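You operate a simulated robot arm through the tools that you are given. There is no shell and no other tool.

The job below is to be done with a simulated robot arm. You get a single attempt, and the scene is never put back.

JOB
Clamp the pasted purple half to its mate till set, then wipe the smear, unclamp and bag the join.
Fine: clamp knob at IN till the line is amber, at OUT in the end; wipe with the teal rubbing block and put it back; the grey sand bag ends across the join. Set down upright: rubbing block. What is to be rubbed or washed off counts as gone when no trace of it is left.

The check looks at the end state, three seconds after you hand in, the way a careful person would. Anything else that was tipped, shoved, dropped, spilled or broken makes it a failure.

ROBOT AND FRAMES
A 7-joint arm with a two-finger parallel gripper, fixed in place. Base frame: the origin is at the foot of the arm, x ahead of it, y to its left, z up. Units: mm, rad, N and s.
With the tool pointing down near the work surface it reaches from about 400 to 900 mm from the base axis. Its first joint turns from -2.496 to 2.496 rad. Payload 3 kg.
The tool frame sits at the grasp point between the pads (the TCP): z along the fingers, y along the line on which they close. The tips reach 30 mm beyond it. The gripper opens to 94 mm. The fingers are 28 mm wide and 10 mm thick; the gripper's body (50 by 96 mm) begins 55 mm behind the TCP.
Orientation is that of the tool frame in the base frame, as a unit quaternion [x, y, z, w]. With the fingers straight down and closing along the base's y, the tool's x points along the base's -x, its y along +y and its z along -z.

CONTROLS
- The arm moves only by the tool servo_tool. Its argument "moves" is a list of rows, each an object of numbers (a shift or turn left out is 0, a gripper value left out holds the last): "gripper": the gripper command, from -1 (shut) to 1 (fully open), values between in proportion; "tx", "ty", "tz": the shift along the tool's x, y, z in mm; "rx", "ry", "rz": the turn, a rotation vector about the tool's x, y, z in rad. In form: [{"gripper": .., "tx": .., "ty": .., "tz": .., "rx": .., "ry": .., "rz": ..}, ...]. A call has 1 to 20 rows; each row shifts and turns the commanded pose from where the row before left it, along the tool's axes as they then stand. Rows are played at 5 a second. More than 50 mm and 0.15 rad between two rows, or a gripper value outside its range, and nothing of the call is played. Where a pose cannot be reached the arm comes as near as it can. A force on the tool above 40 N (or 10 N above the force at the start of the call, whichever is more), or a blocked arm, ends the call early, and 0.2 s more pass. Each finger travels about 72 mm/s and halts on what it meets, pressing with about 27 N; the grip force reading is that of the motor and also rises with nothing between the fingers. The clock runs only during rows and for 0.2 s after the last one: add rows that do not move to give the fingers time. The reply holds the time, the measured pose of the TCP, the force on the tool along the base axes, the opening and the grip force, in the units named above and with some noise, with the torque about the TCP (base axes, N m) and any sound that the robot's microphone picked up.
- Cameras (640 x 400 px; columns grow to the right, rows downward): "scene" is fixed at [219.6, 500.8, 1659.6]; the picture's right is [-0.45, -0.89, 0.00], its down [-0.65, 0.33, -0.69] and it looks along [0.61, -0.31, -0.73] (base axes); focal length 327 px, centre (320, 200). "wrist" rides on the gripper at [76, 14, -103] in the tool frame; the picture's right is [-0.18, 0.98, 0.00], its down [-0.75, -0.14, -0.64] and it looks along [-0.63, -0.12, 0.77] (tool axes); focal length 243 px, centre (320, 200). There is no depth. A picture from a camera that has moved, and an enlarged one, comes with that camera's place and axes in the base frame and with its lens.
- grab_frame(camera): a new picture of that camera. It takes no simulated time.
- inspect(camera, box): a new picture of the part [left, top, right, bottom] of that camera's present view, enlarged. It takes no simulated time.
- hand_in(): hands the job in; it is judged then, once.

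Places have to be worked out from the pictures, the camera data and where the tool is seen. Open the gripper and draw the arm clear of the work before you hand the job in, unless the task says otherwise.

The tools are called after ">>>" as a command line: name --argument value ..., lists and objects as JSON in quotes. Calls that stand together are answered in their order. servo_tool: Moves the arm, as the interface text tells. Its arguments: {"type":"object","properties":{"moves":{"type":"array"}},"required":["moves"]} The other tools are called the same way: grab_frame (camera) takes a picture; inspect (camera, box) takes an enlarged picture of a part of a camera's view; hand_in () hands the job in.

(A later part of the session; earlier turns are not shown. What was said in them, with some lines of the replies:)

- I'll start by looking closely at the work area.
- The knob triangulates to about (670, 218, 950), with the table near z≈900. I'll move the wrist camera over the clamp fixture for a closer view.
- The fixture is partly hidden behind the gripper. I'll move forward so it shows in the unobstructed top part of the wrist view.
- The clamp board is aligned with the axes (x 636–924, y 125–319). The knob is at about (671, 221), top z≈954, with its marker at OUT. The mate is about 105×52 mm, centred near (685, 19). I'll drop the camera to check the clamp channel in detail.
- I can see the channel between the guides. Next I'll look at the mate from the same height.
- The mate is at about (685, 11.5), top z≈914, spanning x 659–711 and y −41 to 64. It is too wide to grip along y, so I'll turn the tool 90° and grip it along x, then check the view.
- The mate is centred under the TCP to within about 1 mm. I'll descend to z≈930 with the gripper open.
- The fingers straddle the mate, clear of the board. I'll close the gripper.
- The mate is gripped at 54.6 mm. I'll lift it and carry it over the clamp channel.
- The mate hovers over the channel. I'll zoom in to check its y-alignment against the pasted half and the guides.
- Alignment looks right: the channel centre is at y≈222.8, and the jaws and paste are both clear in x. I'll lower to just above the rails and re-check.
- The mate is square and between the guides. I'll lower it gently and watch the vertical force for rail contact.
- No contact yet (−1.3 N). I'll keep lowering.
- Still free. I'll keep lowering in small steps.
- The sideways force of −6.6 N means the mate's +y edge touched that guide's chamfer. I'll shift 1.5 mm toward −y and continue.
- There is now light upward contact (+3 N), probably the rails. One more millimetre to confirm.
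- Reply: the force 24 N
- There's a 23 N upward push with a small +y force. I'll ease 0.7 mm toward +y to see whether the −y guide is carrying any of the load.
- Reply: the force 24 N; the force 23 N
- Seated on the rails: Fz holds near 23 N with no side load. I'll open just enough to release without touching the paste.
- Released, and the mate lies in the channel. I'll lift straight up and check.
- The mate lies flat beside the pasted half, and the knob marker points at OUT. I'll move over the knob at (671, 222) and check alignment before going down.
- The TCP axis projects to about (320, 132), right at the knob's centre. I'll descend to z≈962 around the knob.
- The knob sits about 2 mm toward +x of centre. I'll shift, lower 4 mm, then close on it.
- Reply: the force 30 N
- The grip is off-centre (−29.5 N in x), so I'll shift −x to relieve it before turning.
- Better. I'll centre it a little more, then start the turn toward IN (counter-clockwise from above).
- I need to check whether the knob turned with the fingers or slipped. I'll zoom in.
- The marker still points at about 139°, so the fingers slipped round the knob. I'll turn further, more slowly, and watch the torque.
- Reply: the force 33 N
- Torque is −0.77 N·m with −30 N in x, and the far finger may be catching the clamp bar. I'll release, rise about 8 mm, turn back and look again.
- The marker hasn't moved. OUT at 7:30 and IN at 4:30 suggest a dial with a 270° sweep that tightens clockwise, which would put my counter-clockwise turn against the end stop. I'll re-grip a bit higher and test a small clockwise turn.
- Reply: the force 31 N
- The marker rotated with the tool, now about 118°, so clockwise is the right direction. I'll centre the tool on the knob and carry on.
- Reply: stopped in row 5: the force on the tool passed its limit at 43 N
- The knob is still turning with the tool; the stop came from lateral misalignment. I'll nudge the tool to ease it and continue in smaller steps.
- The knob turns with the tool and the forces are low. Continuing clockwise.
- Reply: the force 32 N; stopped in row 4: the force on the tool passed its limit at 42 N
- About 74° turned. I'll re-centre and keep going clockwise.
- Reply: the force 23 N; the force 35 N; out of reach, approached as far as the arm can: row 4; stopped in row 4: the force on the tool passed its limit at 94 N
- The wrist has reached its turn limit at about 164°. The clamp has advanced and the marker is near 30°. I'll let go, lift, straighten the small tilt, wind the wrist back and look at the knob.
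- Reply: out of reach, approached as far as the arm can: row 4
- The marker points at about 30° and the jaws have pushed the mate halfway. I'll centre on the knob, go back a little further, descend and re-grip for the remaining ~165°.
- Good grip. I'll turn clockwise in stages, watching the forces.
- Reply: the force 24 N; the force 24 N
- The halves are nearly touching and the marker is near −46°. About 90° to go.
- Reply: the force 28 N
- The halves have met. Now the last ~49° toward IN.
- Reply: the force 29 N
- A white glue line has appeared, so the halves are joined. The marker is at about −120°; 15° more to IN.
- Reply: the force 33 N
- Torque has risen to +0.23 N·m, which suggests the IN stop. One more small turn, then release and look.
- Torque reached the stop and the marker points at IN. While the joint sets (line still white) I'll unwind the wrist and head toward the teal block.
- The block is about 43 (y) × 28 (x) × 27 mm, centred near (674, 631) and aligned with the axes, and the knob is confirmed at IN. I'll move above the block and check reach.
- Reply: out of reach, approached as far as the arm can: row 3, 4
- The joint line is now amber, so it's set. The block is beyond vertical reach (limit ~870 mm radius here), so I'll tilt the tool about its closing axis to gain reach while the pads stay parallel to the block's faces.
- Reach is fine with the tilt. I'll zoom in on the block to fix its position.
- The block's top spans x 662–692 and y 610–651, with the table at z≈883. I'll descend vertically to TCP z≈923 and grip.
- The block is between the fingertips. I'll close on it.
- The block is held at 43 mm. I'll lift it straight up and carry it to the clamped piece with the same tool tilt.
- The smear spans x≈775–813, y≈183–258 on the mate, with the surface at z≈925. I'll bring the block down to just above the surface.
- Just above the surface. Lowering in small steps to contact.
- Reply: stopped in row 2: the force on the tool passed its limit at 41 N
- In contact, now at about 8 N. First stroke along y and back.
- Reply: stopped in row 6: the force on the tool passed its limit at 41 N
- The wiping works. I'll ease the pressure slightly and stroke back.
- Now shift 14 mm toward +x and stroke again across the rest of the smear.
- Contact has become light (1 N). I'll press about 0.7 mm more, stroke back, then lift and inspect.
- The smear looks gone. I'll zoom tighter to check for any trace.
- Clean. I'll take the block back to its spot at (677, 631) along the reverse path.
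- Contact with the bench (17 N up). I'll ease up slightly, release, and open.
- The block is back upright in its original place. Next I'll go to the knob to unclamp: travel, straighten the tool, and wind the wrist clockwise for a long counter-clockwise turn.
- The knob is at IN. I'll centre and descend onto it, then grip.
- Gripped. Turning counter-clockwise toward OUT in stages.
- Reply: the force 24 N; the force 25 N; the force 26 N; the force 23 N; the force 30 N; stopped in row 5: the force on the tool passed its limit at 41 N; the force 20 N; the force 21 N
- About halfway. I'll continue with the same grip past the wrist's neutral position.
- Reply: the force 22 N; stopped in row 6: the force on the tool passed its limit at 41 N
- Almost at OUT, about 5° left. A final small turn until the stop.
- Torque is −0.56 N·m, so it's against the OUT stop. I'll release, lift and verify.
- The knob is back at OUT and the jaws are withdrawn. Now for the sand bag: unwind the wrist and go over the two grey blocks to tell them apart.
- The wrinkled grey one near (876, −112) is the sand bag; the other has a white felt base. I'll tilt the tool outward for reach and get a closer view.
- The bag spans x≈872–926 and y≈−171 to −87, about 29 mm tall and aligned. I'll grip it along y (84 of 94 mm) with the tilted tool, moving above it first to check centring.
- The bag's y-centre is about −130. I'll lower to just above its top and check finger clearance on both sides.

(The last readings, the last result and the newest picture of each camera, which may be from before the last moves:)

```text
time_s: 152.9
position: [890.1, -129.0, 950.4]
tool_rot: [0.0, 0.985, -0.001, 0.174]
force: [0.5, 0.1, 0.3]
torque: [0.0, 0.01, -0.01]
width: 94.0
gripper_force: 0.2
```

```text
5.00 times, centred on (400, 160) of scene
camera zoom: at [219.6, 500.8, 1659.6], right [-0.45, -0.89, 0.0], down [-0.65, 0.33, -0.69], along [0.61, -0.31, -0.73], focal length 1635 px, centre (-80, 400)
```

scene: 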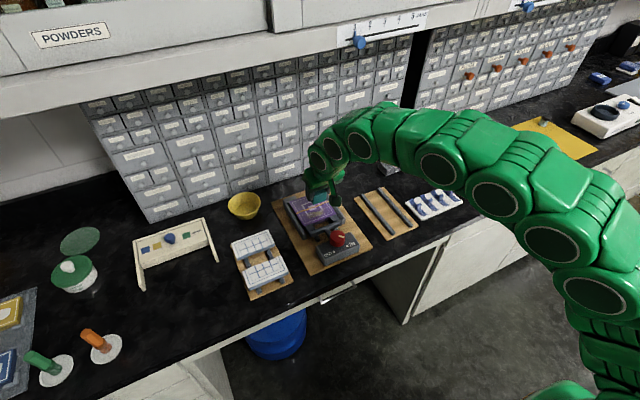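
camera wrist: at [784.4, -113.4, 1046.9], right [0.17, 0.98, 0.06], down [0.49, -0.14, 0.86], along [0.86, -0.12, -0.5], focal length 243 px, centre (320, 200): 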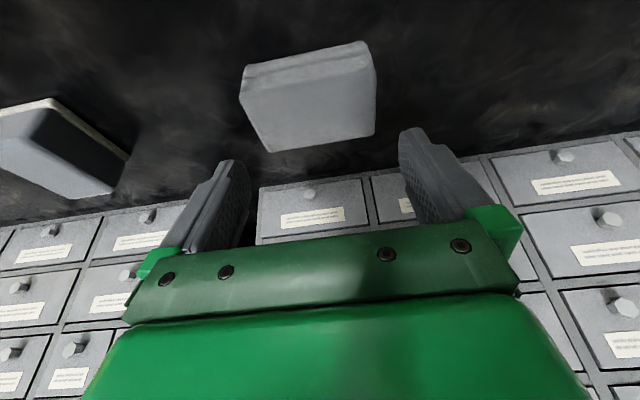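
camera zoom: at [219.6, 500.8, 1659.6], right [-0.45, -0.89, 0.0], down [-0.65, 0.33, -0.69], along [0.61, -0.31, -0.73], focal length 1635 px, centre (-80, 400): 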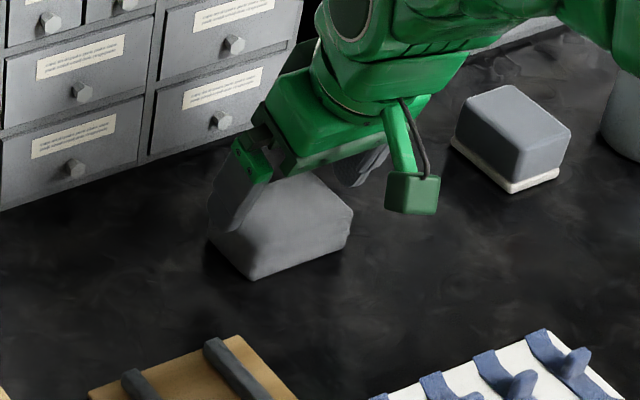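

The bag is centred at y≈−129.7, matching the TCP. I'll lower around it.

>>> servo_tool --moves '[{"tx": 1.7, "tz": 4.7}, {"tx": 1.7, "tz": 4.7}, {"tx": 1.7, "tz": 4.7}, {"tx": 2, "tz": 5.6}, {}, {}]'

>>> inspect --camera "wrist" --box '[200, 60, 440, 240]'

```text
time_s: 154.3
position: [891.0, -128.6, 928.8]
tool_rot: [0.001, 0.985, -0.001, 0.174]
force: [0.3, -2.3, 1.5]
torque: [-0.07, -0.08, 0.02]
width: 94.0
gripper_force: 0.0
```

```text
2.22 times, centred on (320, 150) of wrist
camera zoom: at [785.2, -113.4, 998.5], right [0.17, 0.98, 0.06], down [0.49, -0.14, 0.86], along [0.86, -0.12, -0.5], focal length 539 px, centre (320, 311)
```

zoom: 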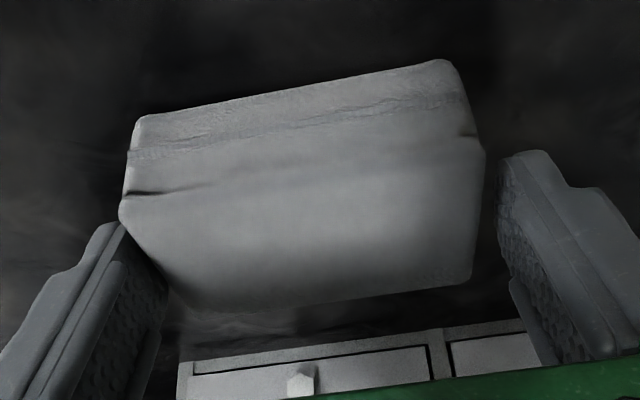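

The −y finger is just brushing the bag. I'll shift 1.5 mm that way and close.

>>> servo_tool --moves '[{"ty": -1.5}, {}, {"gripper": -1}, {}, {}, {}]'

>>> grab_frame --camera "wrist"

```text
time_s: 155.7
position: [890.9, -129.5, 928.7]
tool_rot: [0.0, 0.985, -0.001, 0.175]
force: [-0.7, -1.4, -0.4]
torque: [0.07, 0.0, -0.01]
width: 89.6
gripper_force: 26.5
```

```text
taken
camera wrist: at [785.1, -114.9, 998.2], right [0.17, 0.98, 0.06], down [0.49, -0.14, 0.86], along [0.86, -0.12, -0.5], focal length 243 px, centre (320, 200)
```

wrist: 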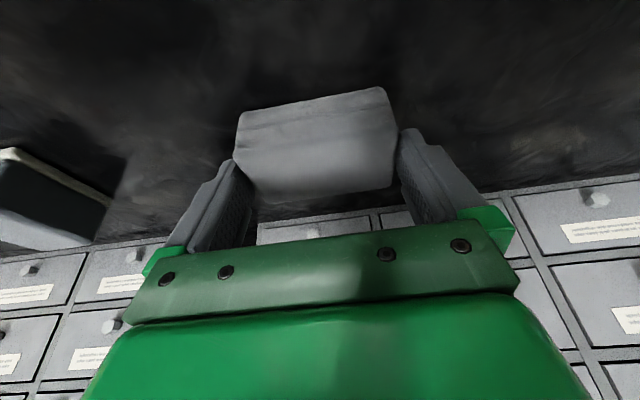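

The bag is gripped at 89.6 mm. Lifting and checking it stays level.

>>> servo_tool --moves '[{"tx": -3.4, "tz": -9.4}, {"tx": -6.8, "tz": -18.8}, {}]'

>>> servo_tool --moves '[{"tx": -8, "tz": -22}, {"tx": -8, "tz": -22}, {"tx": -8, "tz": -22}, {}]'

>>> grab_frame --camera "wrist"

>>> inspect --camera "scene" --box '[340, 100, 460, 200]'

```text
time_s: 156.5
position: [890.5, -127.6, 958.1]
tool_rot: [0.0, 0.985, -0.001, 0.175]
force: [-0.1, -0.3, -2.6]
torque: [-0.02, 0.04, 0.0]
width: 89.6
gripper_force: 26.6
```

```text
time_s: 157.5
position: [890.5, -129.9, 1028.2]
tool_rot: [0.001, 0.985, -0.001, 0.175]
force: [0.1, 0.1, -1.8]
torque: [-0.01, 0.05, 0.02]
width: 89.7
gripper_force: 27.2
```

```text
taken
camera wrist: at [784.2, -114.6, 1097.2], right [0.17, 0.98, 0.06], down [0.49, -0.14, 0.86], along [0.86, -0.12, -0.5], focal length 243 px, centre (320, 200)
```

wrist: 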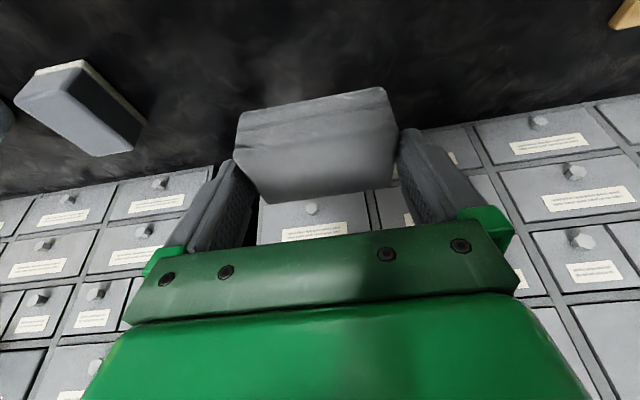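

```text
4.00 times, centred on (400, 150) of scene
camera zoom: at [219.6, 500.8, 1659.6], right [-0.45, -0.89, 0.0], down [-0.65, 0.33, -0.69], along [0.61, -0.31, -0.73], focal length 1308 px, centre (0, 400)
```

zoom: 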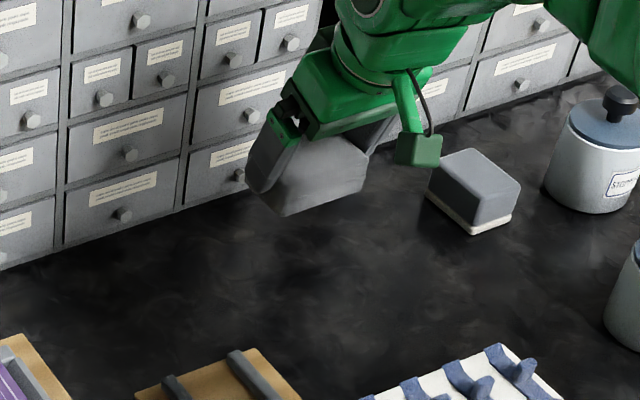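

Bag secure and level. Carrying it over the join at (821, 222).

>>> servo_tool --moves '[{"tx": 8.4, "ty": 39.1, "tz": -3.07}, {"tx": 8.4, "ty": 39.1, "tz": -3.07}, {"tx": 8.4, "ty": 39.1, "tz": -3.07}, {"tx": 8.4, "ty": 39.1, "tz": -3.07}, {"tx": 8.4, "ty": 39.1, "tz": -3.07}, {"tx": 8.4, "ty": 39.1, "tz": -3.07}, {"tx": 8.4, "ty": 39.1, "tz": -3.07}, {"tx": 8.4, "ty": 39.1, "tz": -3.07}, {"tx": 8.4, "ty": 39.1, "tz": -3.07}, {}, {}]'

>>> inspect --camera "wrist" --box '[180, 0, 460, 220]'

>>> inspect --camera "scene" --box '[270, 160, 380, 260]'

```text
time_s: 159.9
position: [810.1, 224.1, 1025.3]
tool_rot: [0.0, 0.985, -0.001, 0.175]
force: [0.5, -0.3, -2.9]
torque: [0.04, 0.01, -0.06]
width: 89.6
gripper_force: 27.7
```

```text
1.82 times, centred on (320, 110) of wrist
camera zoom: at [705.0, 239.1, 1096.3], right [0.17, 0.98, 0.06], down [0.49, -0.14, 0.86], along [0.86, -0.12, -0.5], focal length 441 px, centre (320, 364)
```

zoom: 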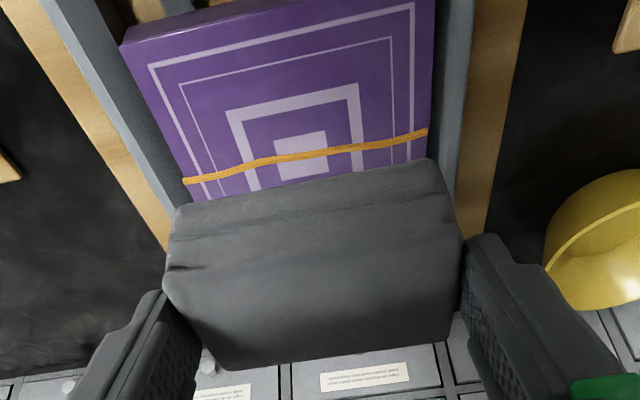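

```text
4.00 times, centred on (325, 210) of scene
camera zoom: at [219.6, 500.8, 1659.6], right [-0.45, -0.89, 0.0], down [-0.65, 0.33, -0.69], along [0.61, -0.31, -0.73], focal length 1308 px, centre (300, 160)
```

zoom: 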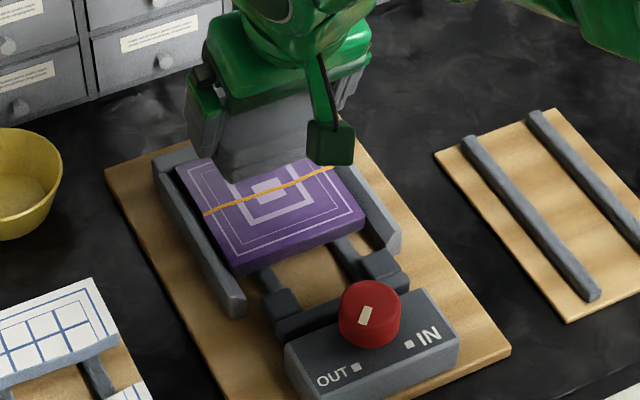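

The join line is at x≈822 and the bag's centre is over it. I'll lower to just above the piece.

>>> servo_tool --moves '[{"tx": 6.2, "ty": -0.5, "tz": 16.9}, {"tx": 6.2, "ty": -0.5, "tz": 16.9}, {"tx": 4.1, "tz": 11.3}, {}, {}]'

>>> grab_frame --camera "wrist"

>>> inspect --camera "scene" --box '[270, 160, 380, 260]'

```text
time_s: 161.1
position: [810.7, 222.1, 979.7]
tool_rot: [0.0, 0.985, -0.001, 0.175]
force: [0.0, 0.8, -2.4]
torque: [-0.04, 0.01, -0.01]
width: 90.0
gripper_force: 27.0
```

```text
taken
camera wrist: at [704.5, 235.6, 1049.8], right [0.17, 0.98, 0.06], down [0.49, -0.14, 0.86], along [0.86, -0.12, -0.5], focal length 243 px, centre (320, 200)
```

wrist: 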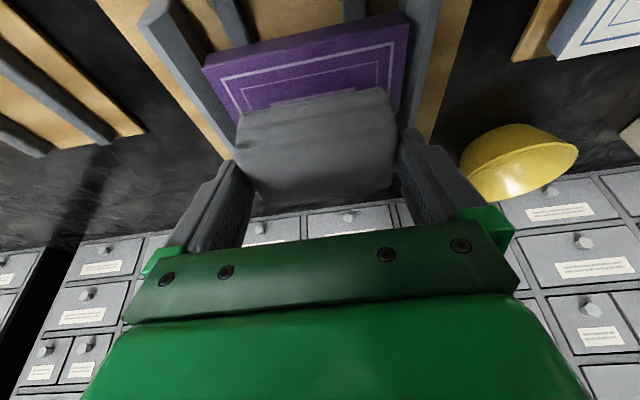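

```text
4.00 times, centred on (325, 210) of scene
camera zoom: at [219.6, 500.8, 1659.6], right [-0.45, -0.89, 0.0], down [-0.65, 0.33, -0.69], along [0.61, -0.31, -0.73], focal length 1308 px, centre (300, 160)
```

zoom: 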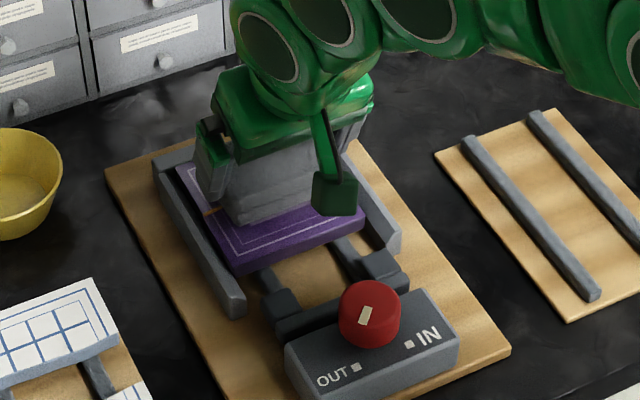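

Good position. Lowering slowly to contact.

>>> servo_tool --moves '[{"tx": 0.85, "tz": 2.35}, {"tx": 0.85, "tz": 2.35}, {}, {}]'

```text
time_s: 162.1
position: [811.1, 221.3, 974.3]
tool_rot: [-0.001, 0.985, -0.001, 0.175]
force: [-0.2, -0.8, -2.2]
torque: [-0.01, 0.04, 0.01]
width: 89.6
gripper_force: 27.2
```

>>> servo_tool --moves '[{"tx": 0.68, "tz": 1.88}, {}, {}]'

```text
time_s: 162.9
position: [810.8, 221.4, 973.2]
tool_rot: [0.0, 0.985, 0.0, 0.175]
force: [-0.2, -0.2, -2.7]
torque: [-0.01, 0.04, -0.03]
width: 89.8
gripper_force: 27.0
```

>>> servo_tool --moves '[{"tx": 0.51, "tz": 1.41}, {}, {}]'

```text
time_s: 163.7
position: [809.7, 222.3, 971.3]
tool_rot: [-0.001, 0.985, -0.001, 0.175]
force: [-0.5, -0.5, -3.1]
torque: [0.0, 0.03, 0.01]
width: 89.7
gripper_force: 26.9
```

>>> servo_tool --moves '[{"tx": 0.51, "tz": 1.41}, {}, {}]'

```text
time_s: 164.5
position: [810.7, 221.2, 969.8]
tool_rot: [0.0, 0.985, -0.002, 0.174]
force: [0.9, -1.0, -2.8]
torque: [-0.02, 0.02, 0.01]
width: 89.6
gripper_force: 27.2
```

>>> servo_tool --moves '[{"tx": 0.51, "tz": 1.41}, {}, {}]'

```text
time_s: 165.3
position: [810.1, 222.2, 969.3]
tool_rot: [0.0, 0.985, -0.001, 0.174]
force: [-0.7, 0.0, -3.0]
torque: [-0.02, 0.04, -0.02]
width: 89.7
gripper_force: 27.0
```

>>> servo_tool --moves '[{"tx": 0.41, "tz": 1.13}, {}, {}]'

```text
time_s: 166.1
position: [810.6, 222.3, 967.5]
tool_rot: [0.0, 0.985, -0.001, 0.175]
force: [-3.3, -0.2, 9.1]
torque: [0.27, 0.19, 0.03]
width: 89.6
gripper_force: 26.9
```

Contact at about 12 N. I'll check that it's the bag on the piece and not a finger on a guide.

>>> inspect --camera "wrist" --box '[180, 40, 460, 240]'

>>> inspect --camera "scene" --box '[280, 170, 360, 230]'

```text
2.00 times, centred on (320, 140) of wrist
camera zoom: at [704.7, 235.8, 1038.0], right [0.17, 0.98, 0.06], down [0.49, -0.14, 0.86], along [0.86, -0.12, -0.5], focal length 485 px, centre (320, 320)
```

zoom: 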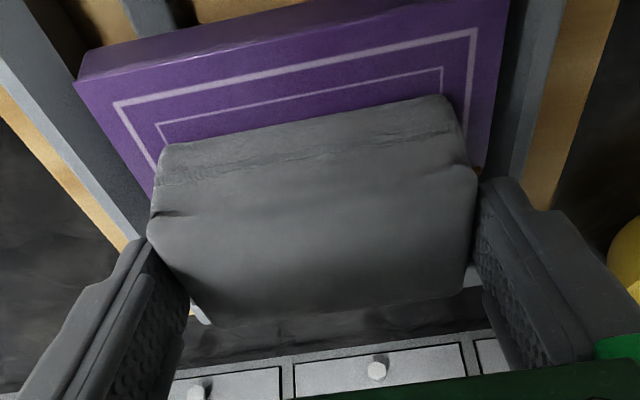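

```text
6.67 times, centred on (320, 200) of scene
camera zoom: at [219.6, 500.8, 1659.6], right [-0.45, -0.89, 0.0], down [-0.65, 0.33, -0.69], along [0.61, -0.31, -0.73], focal length 2180 px, centre (320, 200)
```

zoom: 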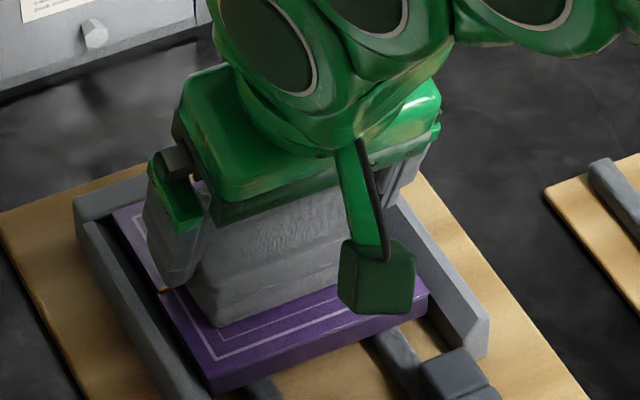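

The bag rests on the piece, straddling the join. Releasing fully, then lifting straight up slowly.

>>> servo_tool --moves '[{"tx": -0.2, "tz": -0.5, "gripper": 1}, {}, {}, {}]'

>>> inspect --camera "wrist" --box '[180, 40, 460, 240]'

```text
time_s: 167.1
position: [811.3, 221.8, 969.3]
tool_rot: [0.0, 0.985, 0.0, 0.174]
force: [0.6, 0.9, -0.7]
torque: [-0.03, -0.01, 0.0]
width: 94.0
gripper_force: 0.0
```

```text
2.00 times, centred on (320, 140) of wrist
camera zoom: at [704.8, 235.7, 1037.8], right [0.17, 0.98, 0.06], down [0.49, -0.14, 0.86], along [0.86, -0.12, -0.5], focal length 485 px, centre (320, 320)
```

zoom: 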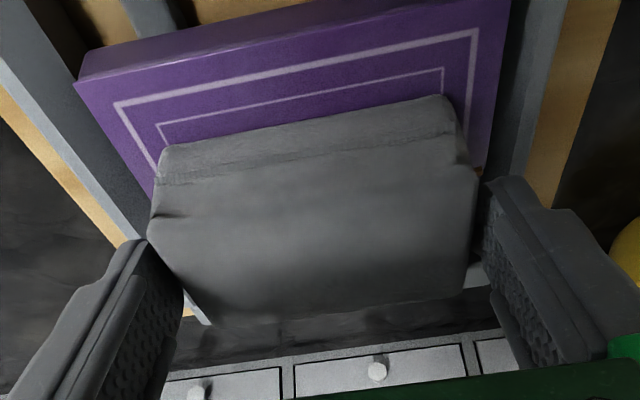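

>>> servo_tool --moves '[{"tx": -1.7, "tz": -4.7}, {"tx": -1.7, "tz": -4.7}, {"tx": -3.4, "tz": -9.4}, {"tx": -5, "tz": -14}, {"tx": -10, "tz": -28}, {"tx": -10, "tz": -28}, {}]'

>>> inspect --camera "wrist" --box '[180, 0, 460, 200]'

>>> inspect --camera "scene" --box '[270, 160, 380, 260]'

```text
time_s: 168.7
position: [810.1, 221.2, 1062.9]
tool_rot: [-0.001, 0.985, 0.0, 0.174]
force: [-1.9, 0.1, -0.5]
torque: [0.03, -0.01, -0.04]
width: 94.0
gripper_force: 0.0
```

```text
2.00 times, centred on (320, 100) of wrist
camera zoom: at [704.9, 235.6, 1132.1], right [0.17, 0.98, 0.06], down [0.49, -0.14, 0.86], along [0.86, -0.12, -0.5], focal length 485 px, centre (320, 400)
```

zoom: 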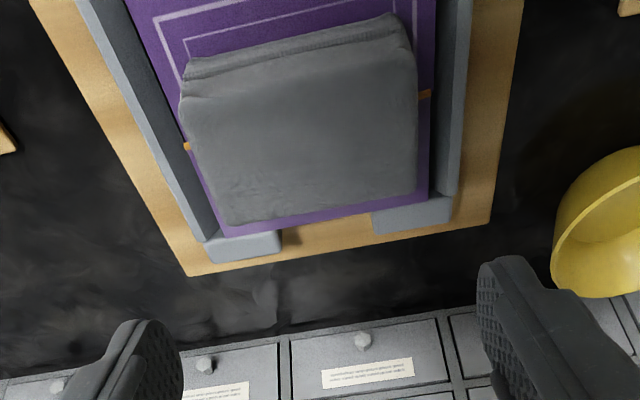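

```text
4.00 times, centred on (325, 210) of scene
camera zoom: at [219.6, 500.8, 1659.6], right [-0.45, -0.89, 0.0], down [-0.65, 0.33, -0.69], along [0.61, -0.31, -0.73], focal length 1308 px, centre (300, 160)
```

zoom: 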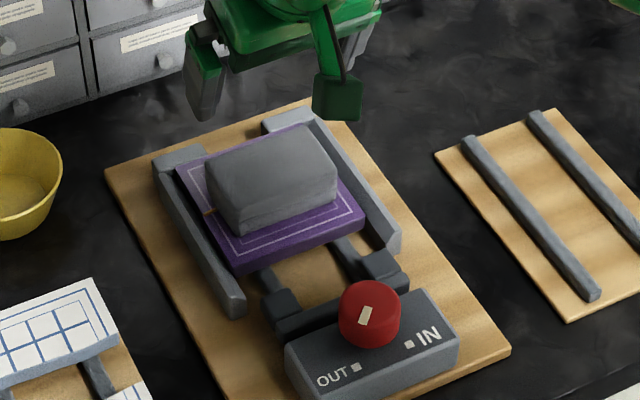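

The bag lies flat across the join, with the amber line emerging at both ends, and the knob is at OUT. I'll withdraw the arm clear and take a final overview.

>>> servo_tool --moves '[{"tx": -10, "tz": -30}, {"tx": -10, "tz": -30}, {"tx": 20, "tz": -30, "ry": 0.09}, {"tx": 30, "tz": -25, "ry": 0.09}, {"tx": 35, "tz": -20, "ry": 0.09}, {"tx": 40, "ty": -15, "tz": -15, "ry": 0.08}, {"tx": 35, "ty": -30}, {"tx": 35, "ty": -30}, {"ty": -40}, {"ty": -40}, {"ty": -40}, {}]'

>>> grab_frame --camera "scene"

>>> inspect --camera "scene" --box '[270, 160, 380, 270]'

>>> inspect --camera "scene" --box '[0, 200, 230, 400]'

```text
time_s: 171.3
position: [595.7, 25.7, 1191.5]
tool_rot: [0.001, 1.0, -0.001, 0.0]
force: [0.8, 0.1, -0.7]
torque: [0.0, -0.01, -0.05]
width: 93.9
gripper_force: 0.2
```

```text
taken
```

scene: 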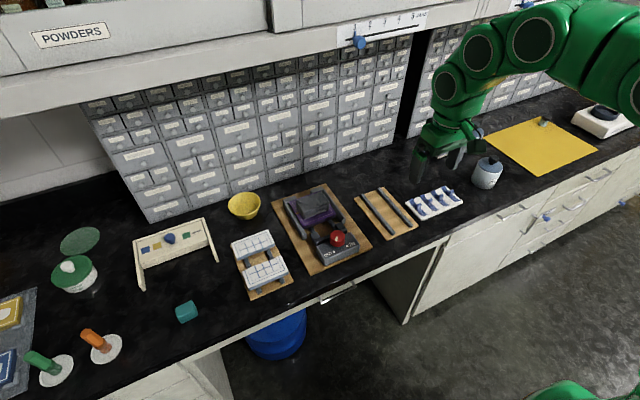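

```text
3.64 times, centred on (325, 215) of scene
camera zoom: at [219.6, 500.8, 1659.6], right [-0.45, -0.89, 0.0], down [-0.65, 0.33, -0.69], along [0.61, -0.31, -0.73], focal length 1189 px, centre (302, 146)
```

zoom: 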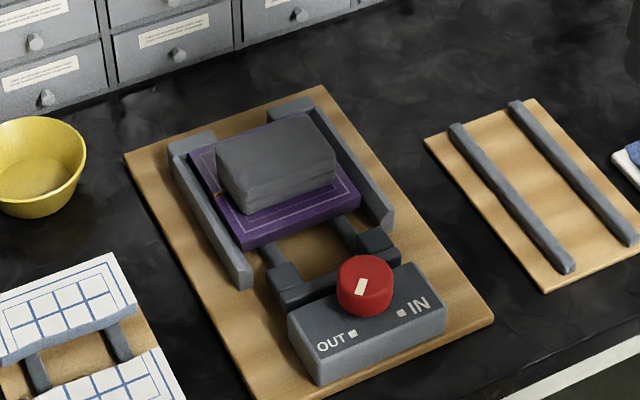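

```text
2.00 times, centred on (115, 300) of scene
camera zoom: at [219.6, 500.8, 1659.6], right [-0.45, -0.89, 0.0], down [-0.65, 0.33, -0.69], along [0.61, -0.31, -0.73], focal length 654 px, centre (730, 0)
```

zoom: 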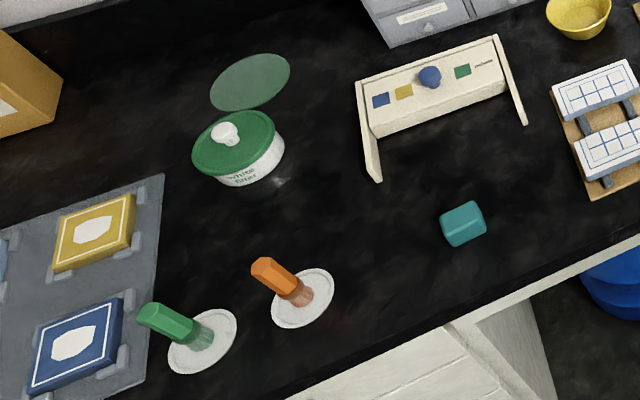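

Everything is in place: the joined piece is under the bag, the knob is at OUT, the teal block is back upright on its spot, nothing else has moved, and the open gripper is clear. Handing in.

>>> hand_in

```text
The job is handed in.
```

The job is done and handed in; I haven't seen the checker's result.

- **Clamping:** I set the mate against the pasted purple half and turned the knob to IN. It stayed there until the line turned amber.
- **Wiping:** I wiped the smear with the teal rubbing block while the piece was still clamped. No trace showed in the close-up pictures. The block is back upright within about 2 mm of where it started.
- **Unclamping:** The knob is at OUT and the jaws are withdrawn.
- **Bagging:** The grey sand bag lies flat across the join, with the amber line showing at both ends.

The knob runs clockwise through about 270° from OUT to IN. My first attempt was counter-clockwise, against the end stop, and the fingers slipped without moving it. While I turned it clockwise, the wrist hit its turn limit and the force peaked at 94 N.

Nothing else appears moved or tipped in the final pictures. The arm was hiding the felt-based grey block in the last overview, but I never touched it. The gripper is open and clear of the work.
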